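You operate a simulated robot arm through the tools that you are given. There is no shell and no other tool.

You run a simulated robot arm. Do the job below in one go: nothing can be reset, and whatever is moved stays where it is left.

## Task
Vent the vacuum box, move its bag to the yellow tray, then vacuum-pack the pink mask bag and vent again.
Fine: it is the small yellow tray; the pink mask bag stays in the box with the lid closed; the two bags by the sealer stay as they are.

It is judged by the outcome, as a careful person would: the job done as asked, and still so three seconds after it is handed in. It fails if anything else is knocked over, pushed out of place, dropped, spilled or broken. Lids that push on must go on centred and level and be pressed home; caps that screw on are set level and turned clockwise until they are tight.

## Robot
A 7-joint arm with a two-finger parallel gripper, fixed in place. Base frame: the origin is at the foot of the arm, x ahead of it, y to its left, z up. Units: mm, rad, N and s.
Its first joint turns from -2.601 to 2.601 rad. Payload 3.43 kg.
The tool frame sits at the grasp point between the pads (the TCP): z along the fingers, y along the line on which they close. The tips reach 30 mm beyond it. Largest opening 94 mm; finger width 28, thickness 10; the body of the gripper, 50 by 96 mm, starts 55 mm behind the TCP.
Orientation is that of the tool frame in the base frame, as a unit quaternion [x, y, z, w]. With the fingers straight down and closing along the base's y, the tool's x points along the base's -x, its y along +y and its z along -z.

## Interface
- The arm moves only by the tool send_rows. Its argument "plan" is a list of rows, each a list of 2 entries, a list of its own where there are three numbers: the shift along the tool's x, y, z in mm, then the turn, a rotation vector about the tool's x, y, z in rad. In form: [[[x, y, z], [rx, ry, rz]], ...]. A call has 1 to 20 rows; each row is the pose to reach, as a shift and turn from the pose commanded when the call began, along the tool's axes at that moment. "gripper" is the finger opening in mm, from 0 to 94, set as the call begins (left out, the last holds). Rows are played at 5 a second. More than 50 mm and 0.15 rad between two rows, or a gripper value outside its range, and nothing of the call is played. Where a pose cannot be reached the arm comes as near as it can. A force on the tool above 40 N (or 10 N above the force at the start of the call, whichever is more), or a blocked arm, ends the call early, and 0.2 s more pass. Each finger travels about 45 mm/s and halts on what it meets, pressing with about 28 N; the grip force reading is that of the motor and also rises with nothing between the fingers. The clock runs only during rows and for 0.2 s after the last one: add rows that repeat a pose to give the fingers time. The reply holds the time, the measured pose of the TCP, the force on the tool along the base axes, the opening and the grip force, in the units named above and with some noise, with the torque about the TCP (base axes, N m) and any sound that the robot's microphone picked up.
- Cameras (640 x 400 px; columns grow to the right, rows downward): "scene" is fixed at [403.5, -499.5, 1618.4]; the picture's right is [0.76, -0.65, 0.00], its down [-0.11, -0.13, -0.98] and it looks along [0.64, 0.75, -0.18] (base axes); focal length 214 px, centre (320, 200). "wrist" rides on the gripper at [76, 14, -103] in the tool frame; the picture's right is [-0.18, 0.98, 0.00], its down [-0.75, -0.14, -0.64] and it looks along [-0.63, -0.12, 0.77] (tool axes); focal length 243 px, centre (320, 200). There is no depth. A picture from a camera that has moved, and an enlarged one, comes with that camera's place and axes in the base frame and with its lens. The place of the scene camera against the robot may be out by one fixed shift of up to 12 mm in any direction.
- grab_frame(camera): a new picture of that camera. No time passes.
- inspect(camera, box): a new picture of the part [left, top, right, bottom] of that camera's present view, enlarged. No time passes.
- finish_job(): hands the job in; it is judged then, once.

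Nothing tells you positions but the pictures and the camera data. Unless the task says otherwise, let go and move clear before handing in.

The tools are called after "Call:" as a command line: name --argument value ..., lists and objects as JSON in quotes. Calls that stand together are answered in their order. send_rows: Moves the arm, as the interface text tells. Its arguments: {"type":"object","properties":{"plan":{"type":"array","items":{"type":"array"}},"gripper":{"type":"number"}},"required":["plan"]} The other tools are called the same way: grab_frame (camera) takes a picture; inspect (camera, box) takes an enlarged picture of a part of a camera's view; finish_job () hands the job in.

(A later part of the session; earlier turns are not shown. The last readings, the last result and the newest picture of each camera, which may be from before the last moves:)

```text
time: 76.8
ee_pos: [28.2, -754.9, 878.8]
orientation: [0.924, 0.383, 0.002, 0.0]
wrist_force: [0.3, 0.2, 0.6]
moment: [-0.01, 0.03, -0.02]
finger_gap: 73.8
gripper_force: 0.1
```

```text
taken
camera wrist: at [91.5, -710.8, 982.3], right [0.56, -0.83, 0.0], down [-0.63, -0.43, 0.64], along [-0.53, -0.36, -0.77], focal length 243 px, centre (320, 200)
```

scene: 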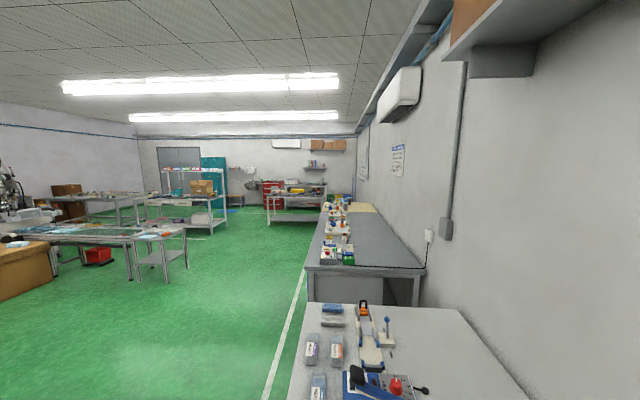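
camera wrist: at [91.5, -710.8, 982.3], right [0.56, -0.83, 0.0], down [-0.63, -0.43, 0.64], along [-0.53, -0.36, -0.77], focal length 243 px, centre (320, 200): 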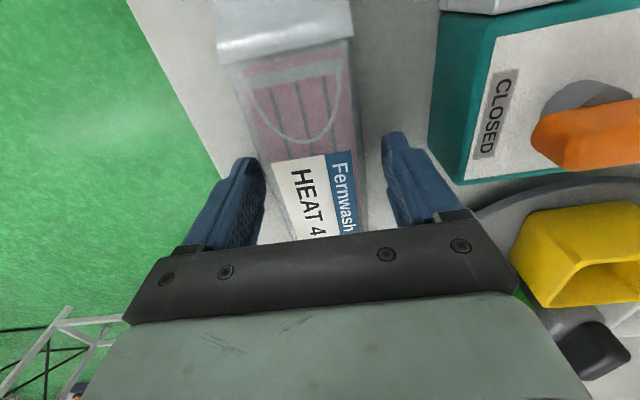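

The bag sits slightly to one side; I'll shift 4 mm and close on it.

Call:
send_rows --plan '[[[0, -4, 0], [0, 0, 0]], [[0, -4, 0], [0, 0, 0]]]'

Call:
send_rows --plan '[[[0, 0, 0], [0, 0, 0]], [[0, 0, 0], [0, 0, 0]], [[0, 0, 0], [0, 0, 0]], [[0, 0, 0], [0, 0, 0]]]' --gripper 30

Call:
grab_frame --camera "wrist"

```text
time: 77.4
ee_pos: [25.3, -751.9, 878.3]
orientation: [0.924, 0.383, 0.002, 0.0]
wrist_force: [-0.3, 0.4, 0.5]
moment: [-0.01, 0.0, -0.04]
finger_gap: 74.0
gripper_force: 0.0
```

```text
time: 78.4
ee_pos: [25.8, -750.4, 878.8]
orientation: [0.924, 0.382, 0.002, 0.0]
wrist_force: [0.6, -0.2, 0.5]
moment: [0.01, 0.03, 0.02]
finger_gap: 59.4
gripper_force: 27.9
```

```text
taken
camera wrist: at [88.5, -707.0, 982.0], right [0.56, -0.83, 0.0], down [-0.63, -0.43, 0.64], along [-0.53, -0.36, -0.77], focal length 243 px, centre (320, 200)
```

wrist: 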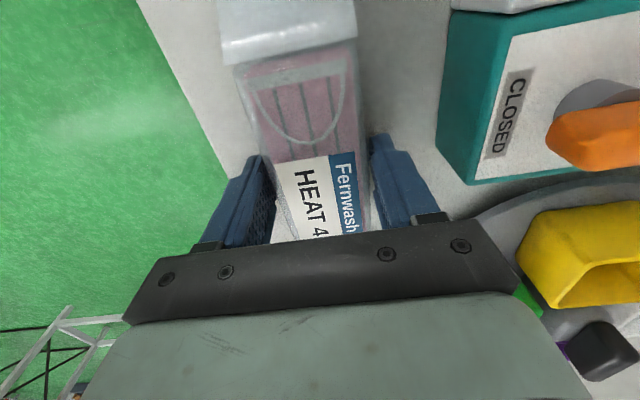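

The bag is gripped at 59 mm. I'll lift it about 100 mm, carry it over the panel, and hold it above the chamber.

Call:
send_rows --plan '[[[0, 0, -10], [0, 0, 0]], [[0, 0, -30], [0, 0, 0]], [[0, 0, -70], [0, 0, 0]], [[0, 0, -110], [0, 0, 0]], [[0, 0, -110], [0, 0, 0]]]'

Call:
grab_frame --camera "wrist"

```text
time: 79.6
ee_pos: [23.7, -750.3, 989.9]
orientation: [0.924, 0.382, 0.002, -0.002]
wrist_force: [0.1, 0.5, -0.6]
moment: [0.0, -0.04, 0.01]
finger_gap: 59.3
gripper_force: 27.7
```

```text
taken
camera wrist: at [87.3, -707.0, 1093.4], right [0.56, -0.83, 0.0], down [-0.64, -0.43, 0.64], along [-0.53, -0.36, -0.77], focal length 243 px, centre (320, 200)
```

wrist: 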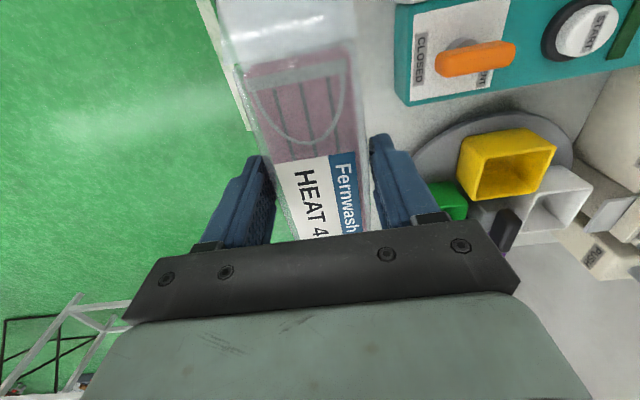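

Holding well. Now I carry it to above the chamber at (u 680, v -375).

Call:
send_rows --plan '[[[22, 21, 0], [0, 0, 0]], [[50, 48, 0], [0, 0, 0]], [[80, 76, 0], [0, 0, 0]], [[110, 105, 0], [0, 0, 0]], [[130, 125, 0], [0, 0, 0]], [[138.8, 132.7, 0], [0, 0, 0]], [[138.8, 132.7, 0], [0, 0, 0]]]'

Call:
grab_frame --camera "wrist"

Call:
inspect --camera "wrist" --box '[180, 0, 460, 240]'

```text
time: 81.2
ee_pos: [219.4, -746.2, 990.7]
orientation: [0.924, 0.382, 0.002, 0.0]
wrist_force: [0.2, 0.2, -0.3]
moment: [0.01, -0.02, -0.02]
finger_gap: 59.5
gripper_force: 28.4
```

```text
taken
camera wrist: at [281.5, -701.9, 1094.6], right [0.56, -0.83, 0.0], down [-0.64, -0.43, 0.64], along [-0.53, -0.36, -0.77], focal length 243 px, centre (320, 200)
```

wrist: 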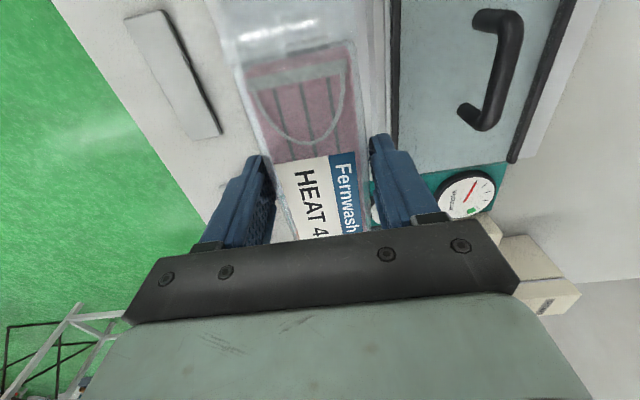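

```text
1.67 times, centred on (320, 120) of wrist
camera zoom: at [281.5, -701.9, 1094.6], right [0.56, -0.83, 0.0], down [-0.64, -0.43, 0.64], along [-0.53, -0.36, -0.77], focal length 404 px, centre (320, 333)
```

zoom: 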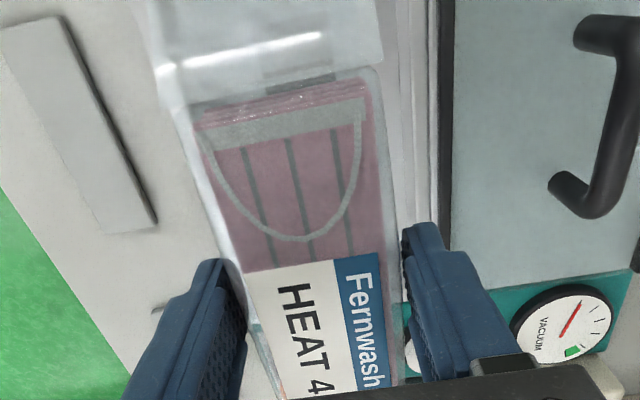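

I'll trim the position by a couple of millimetres and lower into the chamber slowly.

Call:
send_rows --plan '[[[-2.5, -2.5, 15], [0, 0, 0]], [[-2.5, -2.5, 40], [0, 0, 0]], [[-2.5, -2.5, 58], [0, 0, 0]], [[-2.5, -2.5, 68], [0, 0, 0]], [[-2.5, -2.5, 76], [0, 0, 0]], [[-2.5, -2.5, 84], [0, 0, 0]], [[-2.5, -2.5, 84], [0, 0, 0]]]'

Call:
grab_frame --camera "wrist"

```text
time: 82.8
ee_pos: [214.8, -746.4, 905.9]
orientation: [0.924, 0.382, 0.002, 0.001]
wrist_force: [0.1, -0.3, 0.2]
moment: [0.01, 0.0, 0.0]
finger_gap: 59.3
gripper_force: 27.6
```

```text
taken
camera wrist: at [277.7, -702.4, 1009.9], right [0.56, -0.83, 0.0], down [-0.63, -0.43, 0.64], along [-0.53, -0.36, -0.77], focal length 243 px, centre (320, 200)
```

wrist: 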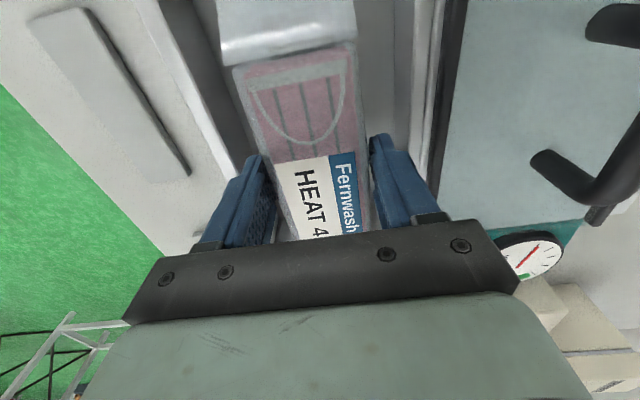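

Call:
send_rows --plan '[[[0, 0, 3], [0, 0, 0]], [[0, 0, 6], [0, 0, 0]], [[0, 0, 6], [0, 0, 0]]]'

Call:
send_rows --plan '[[[0, 0, 2], [0, 0, 0]], [[0, 0, 4], [0, 0, 0]], [[0, 0, 4], [0, 0, 0]]]'

Call:
send_rows --plan '[[[0, 0, 1.5], [0, 0, 0]], [[0, 0, 3], [0, 0, 0]], [[0, 0, 3], [0, 0, 0]]]'

```text
time: 83.6
ee_pos: [214.0, -745.6, 900.2]
orientation: [0.924, 0.383, 0.002, 0.001]
wrist_force: [0.0, 0.0, 0.4]
moment: [0.02, 0.01, 0.01]
finger_gap: 59.6
gripper_force: 28.2
```

```text
time: 84.4
ee_pos: [214.2, -745.7, 897.1]
orientation: [0.924, 0.383, 0.002, 0.0]
wrist_force: [-0.1, 0.1, 0.2]
moment: [-0.01, -0.01, -0.01]
finger_gap: 59.4
gripper_force: 27.9
```

```text
time: 85.2
ee_pos: [213.1, -744.2, 893.2]
orientation: [0.924, 0.382, 0.001, 0.001]
wrist_force: [1.3, 0.3, -0.3]
moment: [0.01, 0.0, -0.02]
finger_gap: 59.1
gripper_force: 27.6
```

Call:
send_rows --plan '[[[0, 0, 1.5], [0, 0, 0]], [[0, 0, 3], [0, 0, 0]], [[0, 0, 3], [0, 0, 0]]]'

Call:
send_rows --plan '[[[0, 0, 1.5], [0, 0, 0]], [[0, 0, 3], [0, 0, 0]], [[0, 0, 3], [0, 0, 0]]]'

Call:
grab_frame --camera "wrist"

```text
time: 86.0
ee_pos: [213.7, -745.7, 890.0]
orientation: [0.924, 0.382, 0.002, 0.0]
wrist_force: [-1.0, -0.4, 0.5]
moment: [0.01, 0.02, 0.02]
finger_gap: 59.6
gripper_force: 28.0
```

```text
time: 86.8
ee_pos: [213.5, -746.8, 887.0]
orientation: [0.924, 0.382, 0.001, 0.0]
wrist_force: [-0.3, -0.2, -0.4]
moment: [-0.01, -0.03, -0.02]
finger_gap: 59.5
gripper_force: 28.2
```

```text
taken
camera wrist: at [276.2, -702.3, 991.4], right [0.56, -0.83, 0.0], down [-0.63, -0.43, 0.64], along [-0.53, -0.36, -0.77], focal length 243 px, centre (320, 200)
```

wrist: 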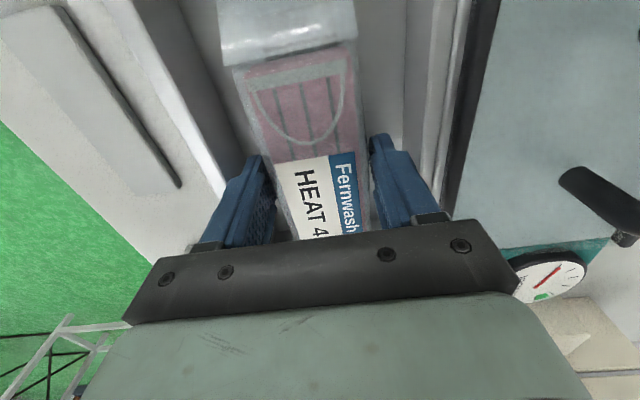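

Call:
send_rows --plan '[[[0, 0, 1], [0, 0, 0]], [[0, 0, 2], [0, 0, 0]], [[0, 0, 2], [0, 0, 0]]]'

Call:
send_rows --plan '[[[0, 0, 1], [0, 0, 0]], [[0, 0, 2], [0, 0, 0]], [[0, 0, 2], [0, 0, 0]]]'

```text
time: 87.6
ee_pos: [212.7, -745.2, 886.1]
orientation: [0.924, 0.383, 0.001, 0.0]
wrist_force: [2.0, -2.1, 11.6]
moment: [0.3, -0.24, -0.1]
finger_gap: 59.3
gripper_force: 27.6
```

```text
time: 88.4
ee_pos: [212.6, -744.8, 884.4]
orientation: [0.924, 0.382, 0.001, 0.001]
wrist_force: [1.1, -5.1, 17.7]
moment: [-0.06, 0.03, -0.04]
finger_gap: 59.2
gripper_force: 27.9
```

The bag has settled on the chamber floor. I'll release with a small opening, rise, and check its placement.

Call:
send_rows --plan '[[[0, 0, 0], [0, 0, 0]], [[0, 0, 0], [0, 0, 0]], [[0, 0, 0], [0, 0, 0]]]' --gripper 68

Call:
send_rows --plan '[[[0, 0, -8], [0, 0, 0]], [[0, 0, -25], [0, 0, 0]], [[0, 0, -60], [0, 0, 0]], [[0, 0, -100], [0, 0, 0]], [[20, 0, -140], [0, 0, 0]], [[35, 0, -145], [0, 0, 0]], [[35, 0, -145], [0, 0, 0]]]'

Call:
grab_frame --camera "wrist"

Call:
inspect --camera "wrist" --box '[200, 0, 440, 170]'

```text
time: 89.2
ee_pos: [213.7, -745.9, 884.0]
orientation: [0.924, 0.383, 0.002, -0.001]
wrist_force: [2.9, -1.8, -2.3]
moment: [-0.11, -0.01, -0.1]
finger_gap: 66.4
gripper_force: 0.1
```

```text
time: 90.8
ee_pos: [238.2, -720.2, 1029.7]
orientation: [0.923, 0.384, 0.001, -0.001]
wrist_force: [0.5, 0.2, -0.2]
moment: [0.0, -0.02, 0.02]
finger_gap: 68.3
gripper_force: 0.1
```

```text
taken
camera wrist: at [300.7, -676.6, 1132.8], right [0.56, -0.83, 0.0], down [-0.64, -0.43, 0.64], along [-0.53, -0.36, -0.77], focal length 243 px, centre (320, 200)
```

wrist: 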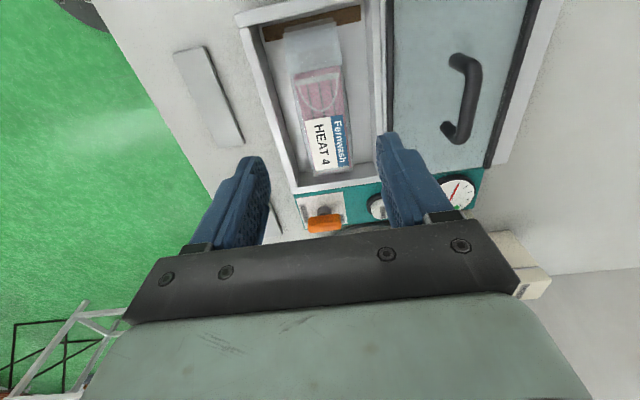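

```text
2.35 times, centred on (320, 85) of wrist
camera zoom: at [300.7, -676.6, 1132.8], right [0.56, -0.83, 0.0], down [-0.64, -0.43, 0.64], along [-0.53, -0.36, -0.77], focal length 571 px, centre (320, 471)
```

zoom: 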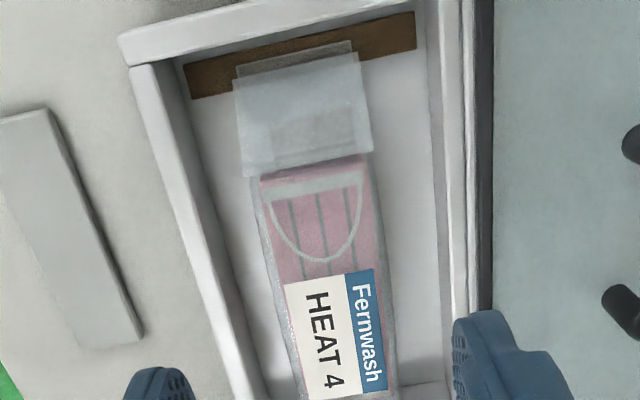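

The bag is well placed with its mouth over the seal bar. Now I'll turn the gripper back, go to the lid handle at (u 800, v -357), and slide the lid closed.

Call:
send_rows --plan '[[[0, 5, 0], [0, 0, -0.13]], [[-4, 15, 0], [0, 0, -0.26]], [[-8, 30, 0], [0, 0, -0.39]], [[-12, 45, 0], [0, 0, -0.52]], [[-16.4, 60, 0], [0, 0, -0.65]], [[-16.4, 75, 0], [0, 0, -0.78]], [[-16.4, 90, 0], [0, 0, -0.91]], [[-16.4, 105, 0], [0, 0, -1.04]], [[-16.4, 115, 5], [0, 0, -1.17]], [[-16.4, 123, 10], [0, 0, -1.3]], [[-16.4, 123, 20], [0, 0, -1.43]], [[-16.4, 123, 30], [0, 0, -1.5708]], [[-16.4, 123, 30], [0, 0, -1.5708]]]' --gripper 94

Call:
grab_frame --camera "wrist"

```text
time: 93.6
ee_pos: [314.2, -818.6, 999.9]
orientation: [0.382, 0.924, 0.002, 0.001]
wrist_force: [0.1, -0.9, -0.6]
moment: [0.0, 0.03, 0.01]
finger_gap: 94.2
gripper_force: 0.0
```

```text
taken
camera wrist: at [268.8, -754.5, 1103.0], right [0.82, 0.57, 0.0], down [0.43, -0.63, 0.64], along [0.37, -0.53, -0.77], focal length 243 px, centre (320, 200)
```

wrist: 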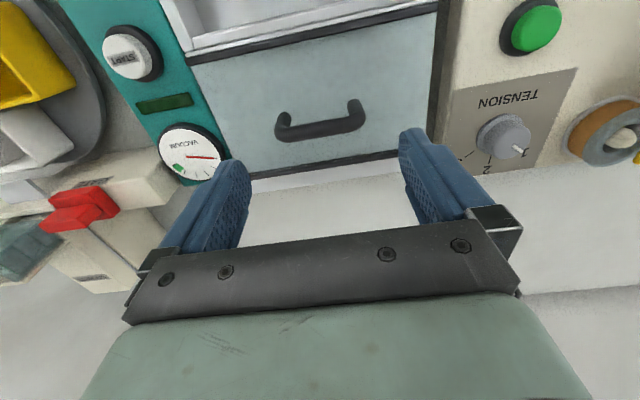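

Call:
send_rows --plan '[[[0, 0, 25], [0, 0, 0]], [[0, 0, 45], [0, 0, 0]], [[0, -0.7, 60], [0, 0, 0]], [[0, -0.7, 70.5], [0, 0, 0]], [[0, -0.7, 70.5], [0, 0, 0]]]'

Call:
send_rows --plan '[[[0, 0, 0], [0, 0, 0]], [[0, 0, 0], [0, 0, 0]], [[0, 0, 0], [0, 0, 0]], [[0, 0, 0], [0, 0, 0]]]' --gripper 55

Call:
grab_frame --camera "wrist"

```text
time: 94.8
ee_pos: [312.2, -818.0, 926.4]
orientation: [0.383, 0.924, 0.001, 0.002]
wrist_force: [0.7, 0.1, 0.2]
moment: [-0.02, 0.03, 0.02]
finger_gap: 93.7
gripper_force: 0.1
```

```text
time: 95.8
ee_pos: [311.5, -817.3, 927.1]
orientation: [0.383, 0.924, 0.003, 0.002]
wrist_force: [0.5, 1.0, -2.5]
moment: [0.26, -0.4, 0.02]
finger_gap: 71.4
gripper_force: 45.2
```

```text
taken
camera wrist: at [268.0, -754.1, 1030.1], right [0.82, 0.57, 0.0], down [0.43, -0.63, 0.64], along [0.37, -0.53, -0.77], focal length 243 px, centre (320, 200)
```

wrist: 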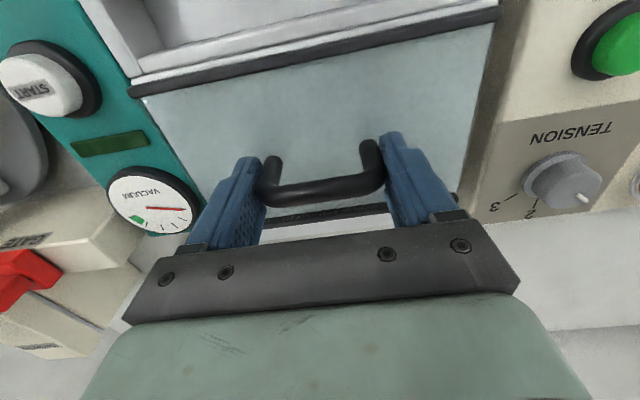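

Gripped. I'll slide the lid forward over the chamber, watching for any snag on the bag.

Call:
send_rows --plan '[[[10, 0, 0], [0, 0, 0]], [[20, 0, 0], [0, 0, 0]], [[30, 0, 0], [0, 0, 0]], [[40, 0, 0], [0, 0, 0]], [[50, 0, 0], [0, 0, 0]], [[60, 0, 0], [0, 0, 0]], [[70, 0, 0], [0, 0, 0]], [[80, 0, 0], [0, 0, 0]], [[90, 0, 0], [0, 0, 0]], [[100, 0, 0], [0, 0, 0]], [[106, 0, 0], [0, 0, 0]], [[106, 0, 0], [0, 0, 0]]]'

Call:
grab_frame --camera "wrist"

```text
time: 98.4
ee_pos: [237.7, -743.1, 926.8]
orientation: [0.383, 0.924, 0.002, 0.002]
wrist_force: [13.9, 15.7, -32.9]
moment: [0.76, -0.26, -0.11]
finger_gap: 71.4
gripper_force: 44.8
```

```text
taken
camera wrist: at [193.3, -679.8, 1030.6], right [0.82, 0.57, 0.01], down [0.43, -0.64, 0.64], along [0.37, -0.53, -0.77], focal length 243 px, centre (320, 200)
```

wrist: 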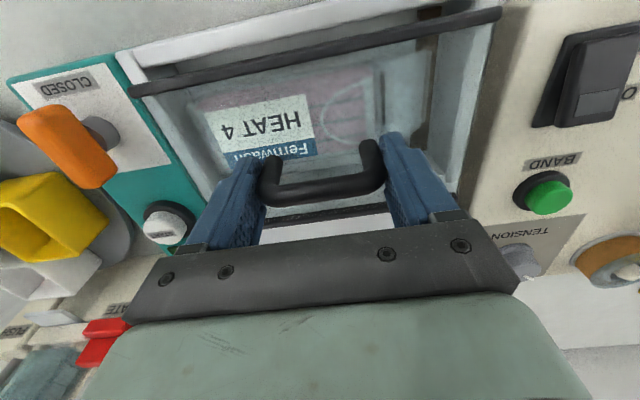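

Nearly closed, about 11 mm to go. I'll relax the side load and slide home to the stop.

Call:
send_rows --plan '[[[0, 0.7, 1.5], [0, 0, 0]], [[3, 0.7, 1.5], [0, 0, 0]], [[6, 0.7, 1.5], [0, 0, 0]], [[9, 0.7, 1.5], [0, 0, 0]], [[11, 0.7, 1.5], [0, 0, 0]], [[11, 0.7, 1.5], [0, 0, 0]]]'

Call:
grab_frame --camera "wrist"

```text
time: 99.8
ee_pos: [230.5, -734.8, 926.5]
orientation: [0.383, 0.924, 0.002, 0.002]
wrist_force: [12.4, 16.8, -1.8]
moment: [0.26, -0.23, 0.04]
finger_gap: 71.3
gripper_force: 44.4
```

```text
taken
camera wrist: at [186.2, -672.3, 1030.6], right [0.82, 0.57, 0.0], down [0.43, -0.63, 0.64], along [0.37, -0.53, -0.77], focal length 243 px, centre (320, 200)
```

wrist: 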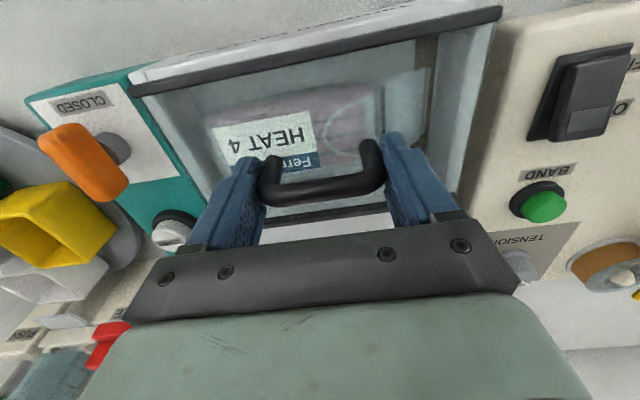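

Back at the original closed position; I'll press gently forward to confirm it's against the stop.

Call:
send_rows --plan '[[[1, 0.5, 0], [0, 0, 0]], [[2, 0.5, 0], [0, 0, 0]], [[3, 0.5, 0], [0, 0, 0]], [[3, 0.5, 0], [0, 0, 0]]]'

Call:
grab_frame --camera "wrist"

```text
time: 100.8
ee_pos: [229.0, -733.5, 926.6]
orientation: [0.383, 0.924, 0.001, 0.002]
wrist_force: [12.7, 3.2, 28.4]
moment: [1.44, -0.33, 0.09]
finger_gap: 71.1
gripper_force: 45.3
```

```text
taken
camera wrist: at [184.2, -670.0, 1030.3], right [0.82, 0.57, 0.0], down [0.43, -0.63, 0.64], along [0.37, -0.53, -0.76], focal length 243 px, centre (320, 200)
```

wrist: 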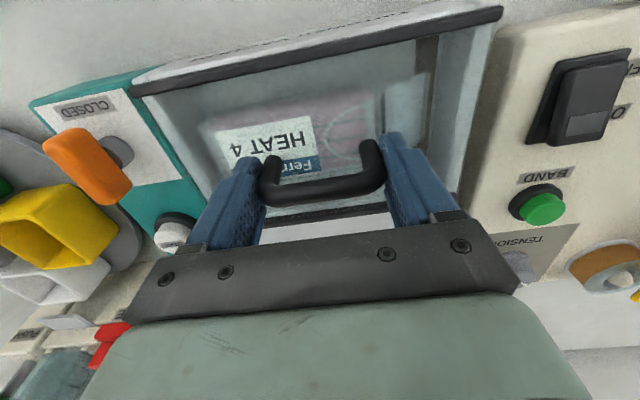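

Call:
send_rows --plan '[[[1, 0, -1], [0, 0, 0]], [[2.5, 0, -1], [0, 0, 0]], [[4, 0, -1], [0, 0, 0]], [[4, 0, -1], [0, 0, 0]]]'

Call:
inspect --camera "wrist" --box '[100, 0, 520, 240]'

```text
time: 101.8
ee_pos: [228.0, -733.7, 926.5]
orientation: [0.384, 0.923, 0.0, 0.004]
wrist_force: [24.9, -27.1, 7.5]
moment: [-0.16, -1.1, 0.07]
finger_gap: 71.7
gripper_force: 44.9
```

```text
1.52 times, centred on (310, 120) of wrist
camera zoom: at [182.9, -668.7, 1029.7], right [0.82, 0.57, 0.0], down [0.43, -0.63, 0.65], along [0.37, -0.53, -0.76], focal length 370 px, centre (335, 322)
```

zoom: 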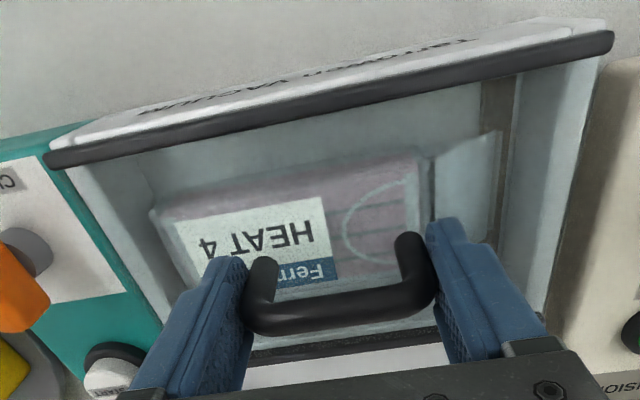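

The lid is hard against its front stop, so it is closed. I'll relax, release and rise, then move over the vent lever.

Call:
send_rows --plan '[[[-3.5, 0, 0], [0, 0, 0]], [[-3.5, 0, 0], [0, 0, 0]]]'

Call:
send_rows --plan '[[[0, 0, 0], [0, 0, 0]], [[0, 0, 0], [0, 0, 0]], [[0, 0, -30], [0, 0, 0]], [[0, 0, -65], [0, 0, 0]], [[10, -30, -75], [0, 0, 0]], [[18, -65, -75], [0, 0, 0]], [[24, -100, -75], [0, 0, 0]], [[24, -130, -75], [0, 0, 0]], [[24, -130, -75], [0, 0, 0]]]' --gripper 94

Call:
grab_frame --camera "wrist"

Call:
inspect --camera "wrist" --box '[220, 40, 560, 220]'

```text
time: 102.4
ee_pos: [228.0, -734.3, 925.9]
orientation: [0.383, 0.924, 0.002, 0.0]
wrist_force: [6.1, -9.6, -11.5]
moment: [-0.68, -1.36, -0.16]
finger_gap: 71.6
gripper_force: 45.0
```

```text
time: 104.4
ee_pos: [117.5, -808.5, 1001.7]
orientation: [0.383, 0.924, 0.002, 0.001]
wrist_force: [0.4, -0.4, 0.3]
moment: [0.01, 0.01, -0.01]
finger_gap: 93.9
gripper_force: 0.1
```

```text
taken
camera wrist: at [73.1, -743.8, 1105.1], right [0.82, 0.57, 0.0], down [0.43, -0.63, 0.64], along [0.37, -0.53, -0.77], focal length 243 px, centre (320, 200)
```

wrist: 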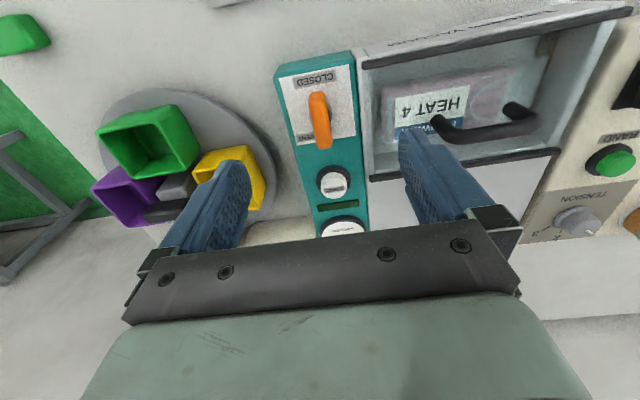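

```text
1.88 times, centred on (390, 130) of wrist
camera zoom: at [73.1, -743.8, 1105.1], right [0.82, 0.57, 0.0], down [0.43, -0.63, 0.64], along [0.37, -0.53, -0.77], focal length 457 px, centre (188, 332)
```

zoom: 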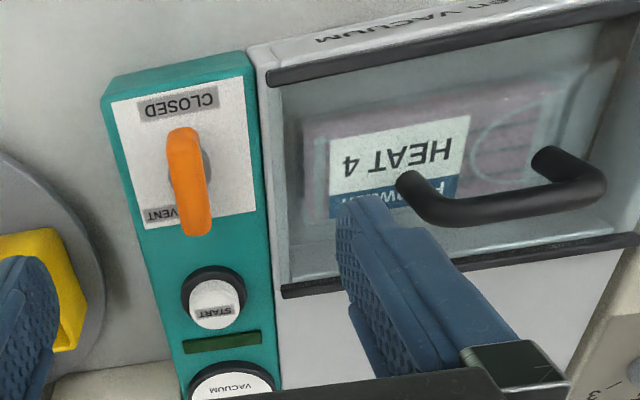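

Lid closed and level. I'll set a narrow opening, descend on the lever, grip it, and turn it clockwise back to CLOSED.

Call:
send_rows --plan '[[[-1.5, 1, 15], [0, 0, 0]], [[-1.5, 1, 30], [0, 0, 0]], [[-1.5, 1, 45], [0, 0, 0]], [[-1.5, 1, 62], [0, 0, 0]], [[-1.5, 1, 77.5], [0, 0, 0]], [[-1.5, 1, 77.5], [0, 0, 0]]]' --gripper 42

Call:
send_rows --plan '[[[0, 0, 0], [0, 0, 0]], [[0, 0, 0], [0, 0, 0]], [[0, 0, 0], [0, 0, 0]]]' --gripper 10

Call:
grab_frame --camera "wrist"

```text
time: 105.8
ee_pos: [121.1, -809.1, 923.3]
orientation: [0.382, 0.924, 0.002, 0.001]
wrist_force: [0.1, 0.6, -0.5]
moment: [-0.01, 0.01, -0.01]
finger_gap: 42.3
gripper_force: 0.0
```

```text
time: 106.6
ee_pos: [120.5, -809.1, 924.2]
orientation: [0.383, 0.924, 0.001, 0.001]
wrist_force: [-7.4, -6.5, -1.6]
moment: [-0.39, 0.29, 0.04]
finger_gap: 19.8
gripper_force: 43.0
```

```text
taken
camera wrist: at [76.3, -745.4, 1027.3], right [0.83, 0.56, 0.0], down [0.43, -0.63, 0.64], along [0.36, -0.53, -0.77], focal length 243 px, centre (320, 200)
```

wrist: 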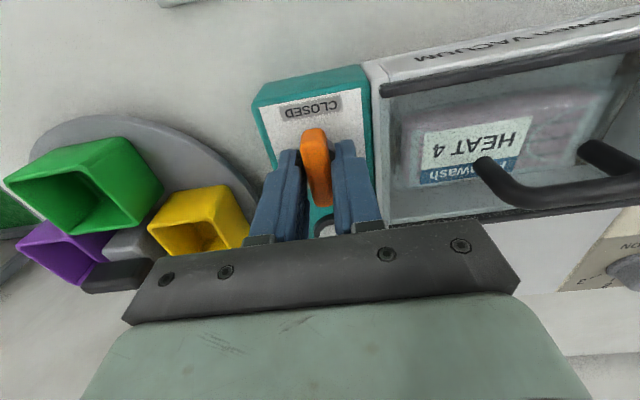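

Lever gripped. I'll turn it a quarter turn clockwise to CLOSED.

Call:
send_rows --plan '[[[0, -0.7, 0], [0, 0, 0.12]], [[0, -0.7, 0], [0, 0, 0.24]], [[0, -0.7, 0], [0, 0, 0.36]], [[0, -0.7, 0], [0, 0, 0.48]], [[0, -0.7, 0], [0, 0, 0.6]], [[0, -0.7, 0], [0, 0, 0.72]], [[0, -0.7, 0], [0, 0, 0.84]], [[0, -0.7, 0], [0, 0, 0.96]], [[0, -0.7, 0], [0, 0, 1.08]], [[0, -0.7, 0], [0, 0, 1.2]], [[0, -0.7, 0], [0, 0, 1.32]], [[0, -0.7, 0], [0, 0, 1.44]], [[0, -0.7, 0], [0, 0, 1.5708]], [[0, -0.7, 0], [0, 0, 1.5708]]]'

Call:
grab_frame --camera "wrist"

```text
time: 109.6
ee_pos: [118.3, -809.4, 924.6]
orientation: [0.924, 0.381, -0.001, -0.001]
wrist_force: [-31.9, 0.6, -6.7]
moment: [0.53, 0.2, 0.18]
finger_gap: 19.5
gripper_force: 44.6
```

```text
taken
camera wrist: at [182.2, -766.1, 1027.4], right [0.56, -0.83, 0.0], down [-0.63, -0.43, 0.64], along [-0.53, -0.36, -0.77], focal length 243 px, centre (320, 200)
```

wrist: 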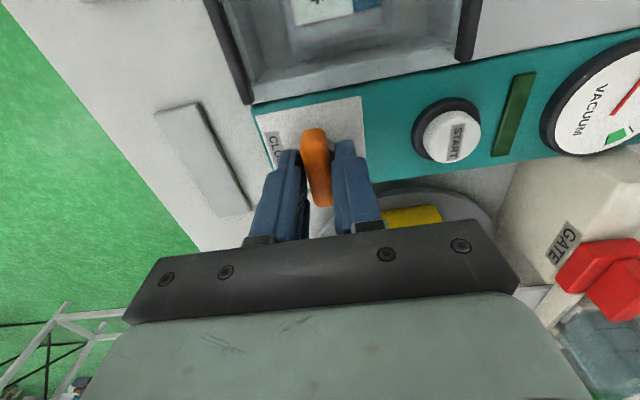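

The lever matches its original CLOSED view, against the stop. I'll release, rise, and look at the START button.

Call:
send_rows --plan '[[[0, 0, 0], [0, 0, 0]], [[0, 0, 0], [0, 0, 0]], [[0, 0, -30], [0, 0, 0]], [[0, 0, -60], [0, 0, 0]], [[0, 25, -70], [0, 0, 0]], [[0, 25, -70], [0, 0, 0]]]' --gripper 50

Call:
grab_frame --camera "wrist"

Call:
inspect --camera "wrist" --box '[240, 40, 560, 200]'

```text
time: 111.0
ee_pos: [135.9, -828.0, 995.5]
orientation: [0.924, 0.383, 0.002, -0.001]
wrist_force: [0.5, -0.3, 1.5]
moment: [0.03, 0.01, 0.0]
finger_gap: 49.7
gripper_force: 0.1
```

```text
taken
camera wrist: at [199.8, -784.6, 1098.7], right [0.56, -0.83, 0.0], down [-0.63, -0.43, 0.64], along [-0.53, -0.36, -0.77], focal length 243 px, centre (320, 200)
```

wrist: 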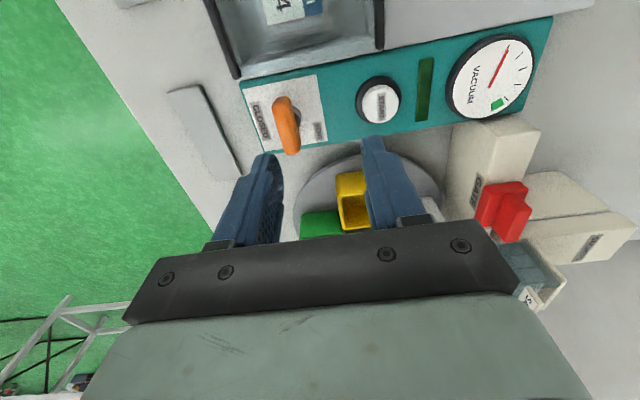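

```text
2.00 times, centred on (400, 120) of wrist
camera zoom: at [199.8, -784.6, 1098.7], right [0.56, -0.83, 0.0], down [-0.63, -0.43, 0.64], along [-0.53, -0.36, -0.77], focal length 485 px, centre (160, 360)
```

zoom: 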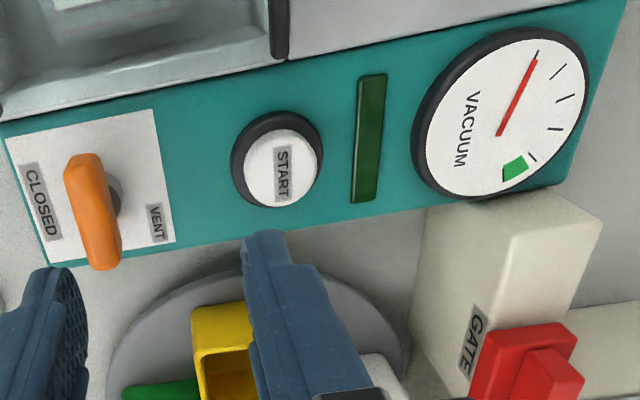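

The gauge reads zero and the lever is at CLOSED. I'll close the fingers and press START at (u 732, v -486.5, z≈901).

Call:
send_rows --plan '[[[1, 25, 0], [0, 0, 0]], [[3, 50, 0], [0, 0, 0]], [[3, 50, 25], [0, 0, 0]], [[3, 50, 45], [0, 0, 0]], [[3, 50, 58], [0, 0, 0]], [[3, 50, 58], [0, 0, 0]]]' --gripper 0

Call:
grab_frame --camera "wrist"

```text
time: 112.4
ee_pos: [174.6, -860.3, 935.9]
orientation: [0.924, 0.383, 0.001, 0.0]
wrist_force: [0.1, 0.3, 0.0]
moment: [-0.01, -0.01, -0.03]
finger_gap: 0.0
gripper_force: 27.7
```

```text
taken
camera wrist: at [238.4, -816.3, 1039.3], right [0.56, -0.83, 0.0], down [-0.63, -0.43, 0.64], along [-0.53, -0.36, -0.77], focal length 243 px, centre (320, 200)
```

wrist: 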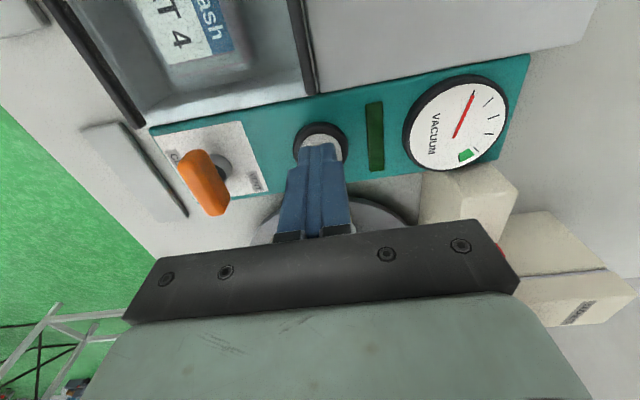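

Fingertips are right over the button. I'll press down in small steps.

Call:
send_rows --plan '[[[0, 0, 2], [0, 0, 0]], [[0, 0, 4], [0, 0, 0]], [[0, 0, 6], [0, 0, 0]], [[0, 0, 8], [0, 0, 0]], [[0, 0, 10], [0, 0, 0]], [[0, 0, 12], [0, 0, 0]]]'

Call:
grab_frame --camera "wrist"

```text
time: 113.8
ee_pos: [175.9, -859.6, 924.2]
orientation: [0.924, 0.382, 0.003, 0.001]
wrist_force: [3.3, 0.1, 26.1]
moment: [-0.01, -0.07, -0.03]
finger_gap: 0.0
gripper_force: 27.9
heard: click
```

```text
taken
camera wrist: at [238.4, -816.0, 1028.6], right [0.57, -0.82, 0.0], down [-0.64, -0.43, 0.64], along [-0.53, -0.36, -0.77], focal length 243 px, centre (320, 200)
```

wrist: 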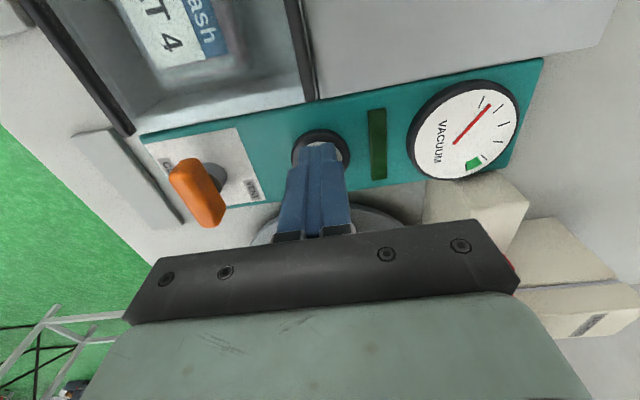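

A click, and the needle has begun to move. I'll lift off and wait for the vacuum to build.

Call:
send_rows --plan '[[[0, 0, -20], [0, 0, 0]], [[0, 0, -45], [0, 0, 0]], [[0, -20, -60], [0, 0, 0]], [[0, -20, -60], [0, 0, 0]], [[0, -20, -60], [0, 0, 0]], [[0, -20, -60], [0, 0, 0]], [[0, -20, -60], [0, 0, 0]], [[0, -20, -60], [0, 0, 0]], [[0, -20, -60], [0, 0, 0]], [[0, -20, -60], [0, 0, 0]]]'

Call:
grab_frame --camera "wrist"

Call:
inspect --camera "wrist" --box '[240, 0, 560, 200]'

```text
time: 116.0
ee_pos: [161.9, -847.3, 983.6]
orientation: [0.924, 0.382, 0.002, 0.0]
wrist_force: [-0.3, 0.0, 0.1]
moment: [-0.01, 0.01, 0.03]
finger_gap: 0.1
gripper_force: 27.7
```

```text
taken
camera wrist: at [225.5, -804.3, 1088.0], right [0.56, -0.83, 0.0], down [-0.63, -0.43, 0.64], along [-0.53, -0.36, -0.77], focal length 243 px, centre (320, 200)
```

wrist: 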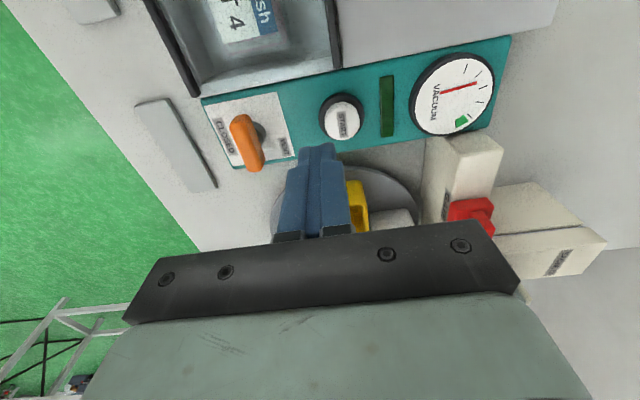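

```text
2.00 times, centred on (400, 100) of wrist
camera zoom: at [225.5, -804.3, 1088.0], right [0.56, -0.83, 0.0], down [-0.63, -0.43, 0.64], along [-0.53, -0.36, -0.77], focal length 485 px, centre (160, 400)
```

zoom: 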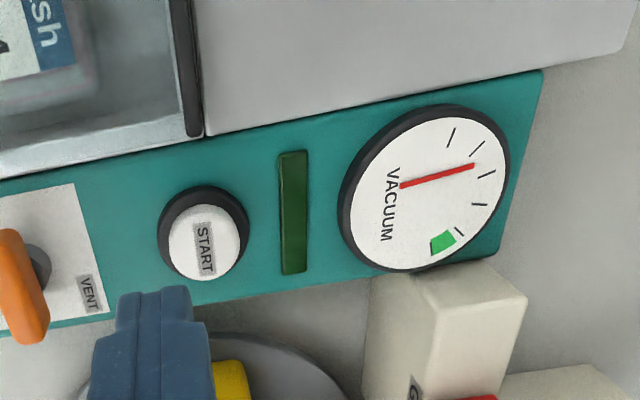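

The vacuum is building steadily. I'll wait while returning above the lever with the fingers open.

Call:
send_rows --plan '[[[0, -20, 0], [0, 0, 0]], [[-2, -36, 0], [0, 0, 0]], [[-2, -36, 0], [0, 0, 0]], [[-2, -36, 0], [0, 0, 0]], [[-2, -36, 0], [0, 0, 0]], [[-2, -36, 0], [0, 0, 0]], [[-2, -36, 0], [0, 0, 0]], [[-2, -36, 0], [0, 0, 0]], [[-2, -36, 0], [0, 0, 0]], [[-2, -36, 0], [0, 0, 0]], [[-2, -36, 0], [0, 0, 0]], [[-2, -36, 0], [0, 0, 0]], [[-2, -36, 0], [0, 0, 0]], [[-2, -36, 0], [0, 0, 0]], [[-2, -36, 0], [0, 0, 0]], [[-2, -36, 0], [0, 0, 0]], [[-2, -36, 0], [0, 0, 0]], [[-2, -36, 0], [0, 0, 0]], [[-2, -36, 0], [0, 0, 0]], [[-2, -36, 0], [0, 0, 0]]]' --gripper 50

Call:
grab_frame --camera "wrist"

Call:
inspect --camera "wrist" --box '[240, 0, 560, 200]'

```text
time: 120.2
ee_pos: [135.8, -824.9, 986.4]
orientation: [0.924, 0.382, 0.002, 0.0]
wrist_force: [-0.3, -0.3, -0.9]
moment: [-0.01, -0.01, 0.01]
finger_gap: 50.3
gripper_force: 0.1
```

```text
taken
camera wrist: at [198.3, -781.3, 1088.9], right [0.56, -0.83, 0.0], down [-0.63, -0.43, 0.64], along [-0.53, -0.36, -0.77], focal length 243 px, centre (320, 200)
```

wrist: 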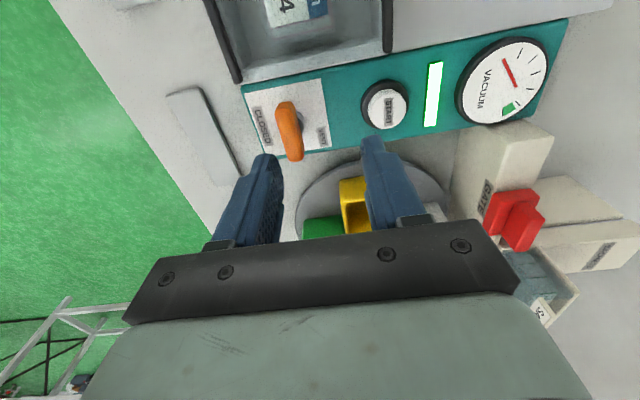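

```text
2.00 times, centred on (400, 100) of wrist
camera zoom: at [198.3, -781.3, 1088.9], right [0.56, -0.83, 0.0], down [-0.63, -0.43, 0.64], along [-0.53, -0.36, -0.77], focal length 485 px, centre (160, 400)
```

zoom: 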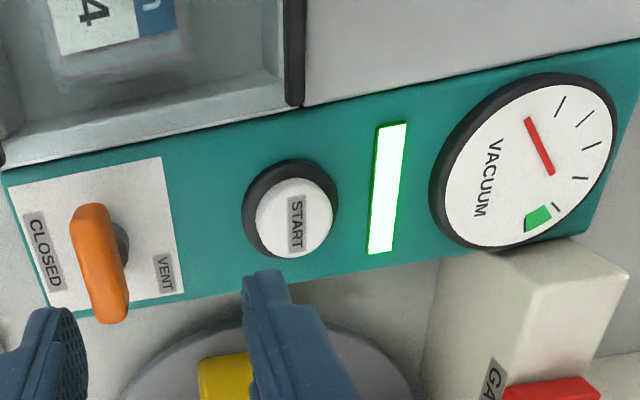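

The status light is lit and the needle has swung round to the green zone, as it was at the start. I'll wait a little longer to be sure the seal cycle is finished, then recheck.

Call:
send_rows --plan '[[[0, 0, 0], [0, 0, 0]], [[0, 0, 0], [0, 0, 0]], [[0, 0, 0], [0, 0, 0]], [[0, 0, 0], [0, 0, 0]], [[0, 0, 0], [0, 0, 0]], [[0, 0, 0], [0, 0, 0]], [[0, 0, 0], [0, 0, 0]], [[0, 0, 0], [0, 0, 0]], [[0, 0, 0], [0, 0, 0]], [[0, 0, 0], [0, 0, 0]], [[0, 0, 0], [0, 0, 0]], [[0, 0, 0], [0, 0, 0]], [[0, 0, 0], [0, 0, 0]], [[0, 0, 0], [0, 0, 0]], [[0, 0, 0], [0, 0, 0]]]'

Call:
inspect --camera "wrist" --box '[400, 20, 560, 140]'

Call:
inspect --camera "wrist" --box '[200, 0, 400, 100]'

```text
time: 123.4
ee_pos: [135.2, -824.1, 985.0]
orientation: [0.924, 0.382, 0.003, 0.0]
wrist_force: [0.2, -1.1, 1.4]
moment: [-0.04, 0.01, -0.03]
finger_gap: 50.1
gripper_force: 0.1
```

```text
3.33 times, centred on (480, 80) of wrist
camera zoom: at [198.3, -781.3, 1088.9], right [0.56, -0.83, 0.0], down [-0.63, -0.43, 0.64], along [-0.53, -0.36, -0.77], focal length 809 px, centre (-213, 600)
```

zoom: 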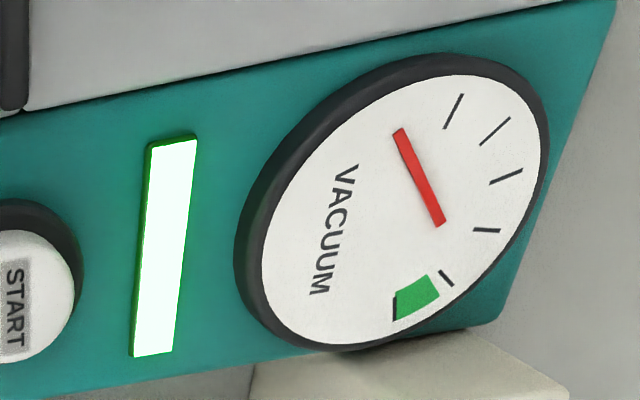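

```text
3.20 times, centred on (300, 50) of wrist
camera zoom: at [198.3, -781.3, 1088.9], right [0.56, -0.83, 0.0], down [-0.63, -0.43, 0.64], along [-0.53, -0.36, -0.77], focal length 776 px, centre (384, 680)
```

zoom: 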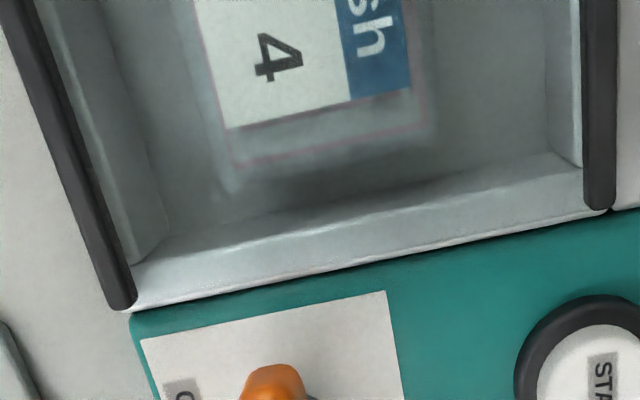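

Steady in the green. Now I'll grip the lever again and turn it counter-clockwise to VENT.

Call:
send_rows --plan '[[[0, -12, 0], [0, 0, 0]], [[0, -22, 10], [0, 0, 0]], [[0, -22, 30], [0, 0, 0]], [[0, -22, 48], [0, 0, 0]], [[0, -22, 61], [0, 0, 0]], [[0, -22, 61], [0, 0, 0]]]' --gripper 54

Call:
send_rows --plan '[[[0, 0, 0], [0, 0, 0]], [[0, 0, 0], [0, 0, 0]], [[0, 0, 0], [0, 0, 0]], [[0, 0, 0], [0, 0, 0]]]' --gripper 10

Call:
grab_frame --camera "wrist"

```text
time: 124.8
ee_pos: [120.5, -807.3, 924.1]
orientation: [0.924, 0.382, 0.002, 0.001]
wrist_force: [0.1, 1.2, 0.0]
moment: [-0.03, 0.0, -0.02]
finger_gap: 53.8
gripper_force: 0.0
```

```text
time: 125.8
ee_pos: [120.2, -807.0, 924.4]
orientation: [0.924, 0.383, 0.002, 0.0]
wrist_force: [-2.2, 2.6, -1.2]
moment: [0.16, 0.16, 0.0]
finger_gap: 19.5
gripper_force: 45.5
```

```text
taken
camera wrist: at [183.1, -764.2, 1027.4], right [0.56, -0.83, 0.0], down [-0.63, -0.43, 0.64], along [-0.53, -0.36, -0.77], focal length 243 px, centre (320, 200)
```

wrist: 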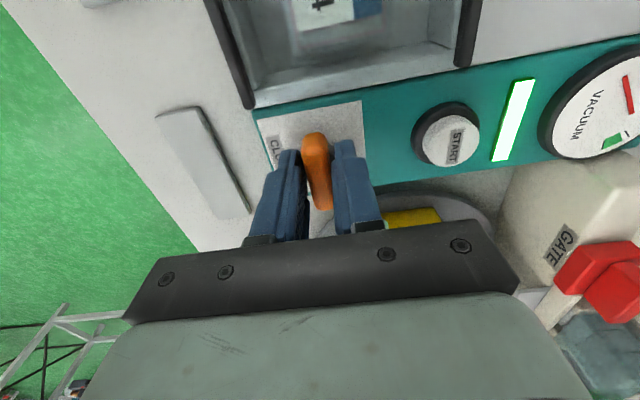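

Call:
send_rows --plan '[[[0, 0, 0], [0, 0, -0.12]], [[0, 0, 0], [0, 0, -0.24]], [[0, 0, 0], [0, 0, -0.36]], [[0, 0, 0], [0, 0, -0.48]], [[0, 0, 0], [0, 0, -0.6]], [[0, 0, 0], [0, 0, -0.72]], [[0, 0, 0], [0, 0, -0.84]], [[0, 0, 0], [0, 0, -0.96]], [[0, 0, 0], [0, 0, -1.08]], [[0, 0, 0], [0, 0, -1.2]], [[0, 0, 0], [0, 0, -1.32]], [[0, 0, 0], [0, 0, -1.44]], [[0, 0, 0], [0, 0, -1.5708]], [[0, 0, 0], [0, 0, -1.5708]]]'

Call:
grab_frame --camera "wrist"

```text
time: 128.8
ee_pos: [120.2, -808.0, 924.2]
orientation: [0.382, 0.924, 0.001, 0.001]
wrist_force: [-12.8, -19.6, 13.6]
moment: [-0.6, 0.46, -0.01]
finger_gap: 19.5
gripper_force: 44.8
```

```text
taken
camera wrist: at [74.3, -743.4, 1026.8], right [0.82, 0.57, 0.0], down [0.43, -0.63, 0.64], along [0.37, -0.53, -0.77], focal length 243 px, centre (320, 200)
```

wrist: 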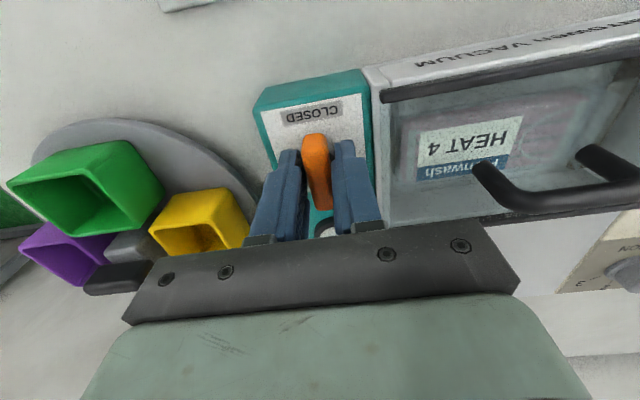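

The lever is turned to VENT. I'll release it, rise clear and check the gauge, lamp, bag and lid.

Call:
send_rows --plan '[[[0, 0, 0], [0, 0, 0]], [[0, 0, 0], [0, 0, 0]], [[0, 0, -30], [0, 0, 0]], [[0, 0, -65], [0, 0, 0]], [[0, 30, -95], [0, 0, 0]], [[0, 60, -105], [0, 0, 0]], [[0, 70, -105], [0, 0, 0]], [[0, 70, -105], [0, 0, 0]]]' --gripper 50

Call:
grab_frame --camera "wrist"

Call:
inspect --camera "wrist" --box '[160, 20, 480, 220]'

```text
time: 130.6
ee_pos: [170.3, -756.9, 1029.9]
orientation: [0.383, 0.924, 0.002, 0.001]
wrist_force: [-0.7, 0.7, 0.4]
moment: [0.01, 0.01, 0.03]
finger_gap: 50.0
gripper_force: 0.0
```

```text
taken
camera wrist: at [125.4, -694.1, 1133.5], right [0.83, 0.56, 0.0], down [0.43, -0.63, 0.64], along [0.37, -0.53, -0.77], focal length 243 px, centre (320, 200)
```

wrist: 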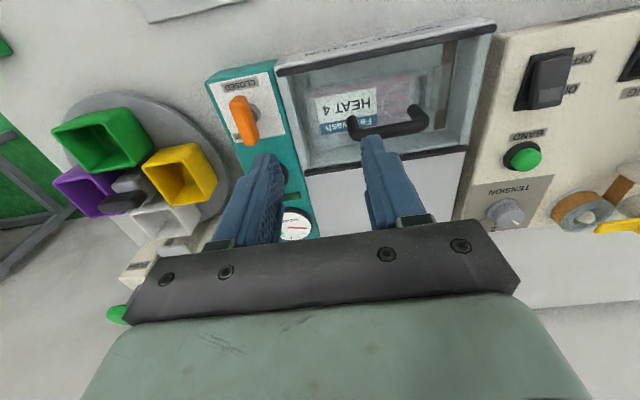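

```text
2.00 times, centred on (320, 120) of wrist
camera zoom: at [125.4, -694.1, 1133.5], right [0.83, 0.56, 0.0], down [0.43, -0.63, 0.64], along [0.37, -0.53, -0.77], focal length 485 px, centre (320, 360)
```

zoom: 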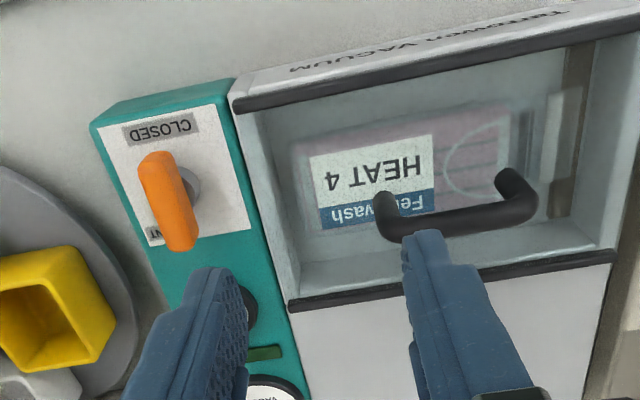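

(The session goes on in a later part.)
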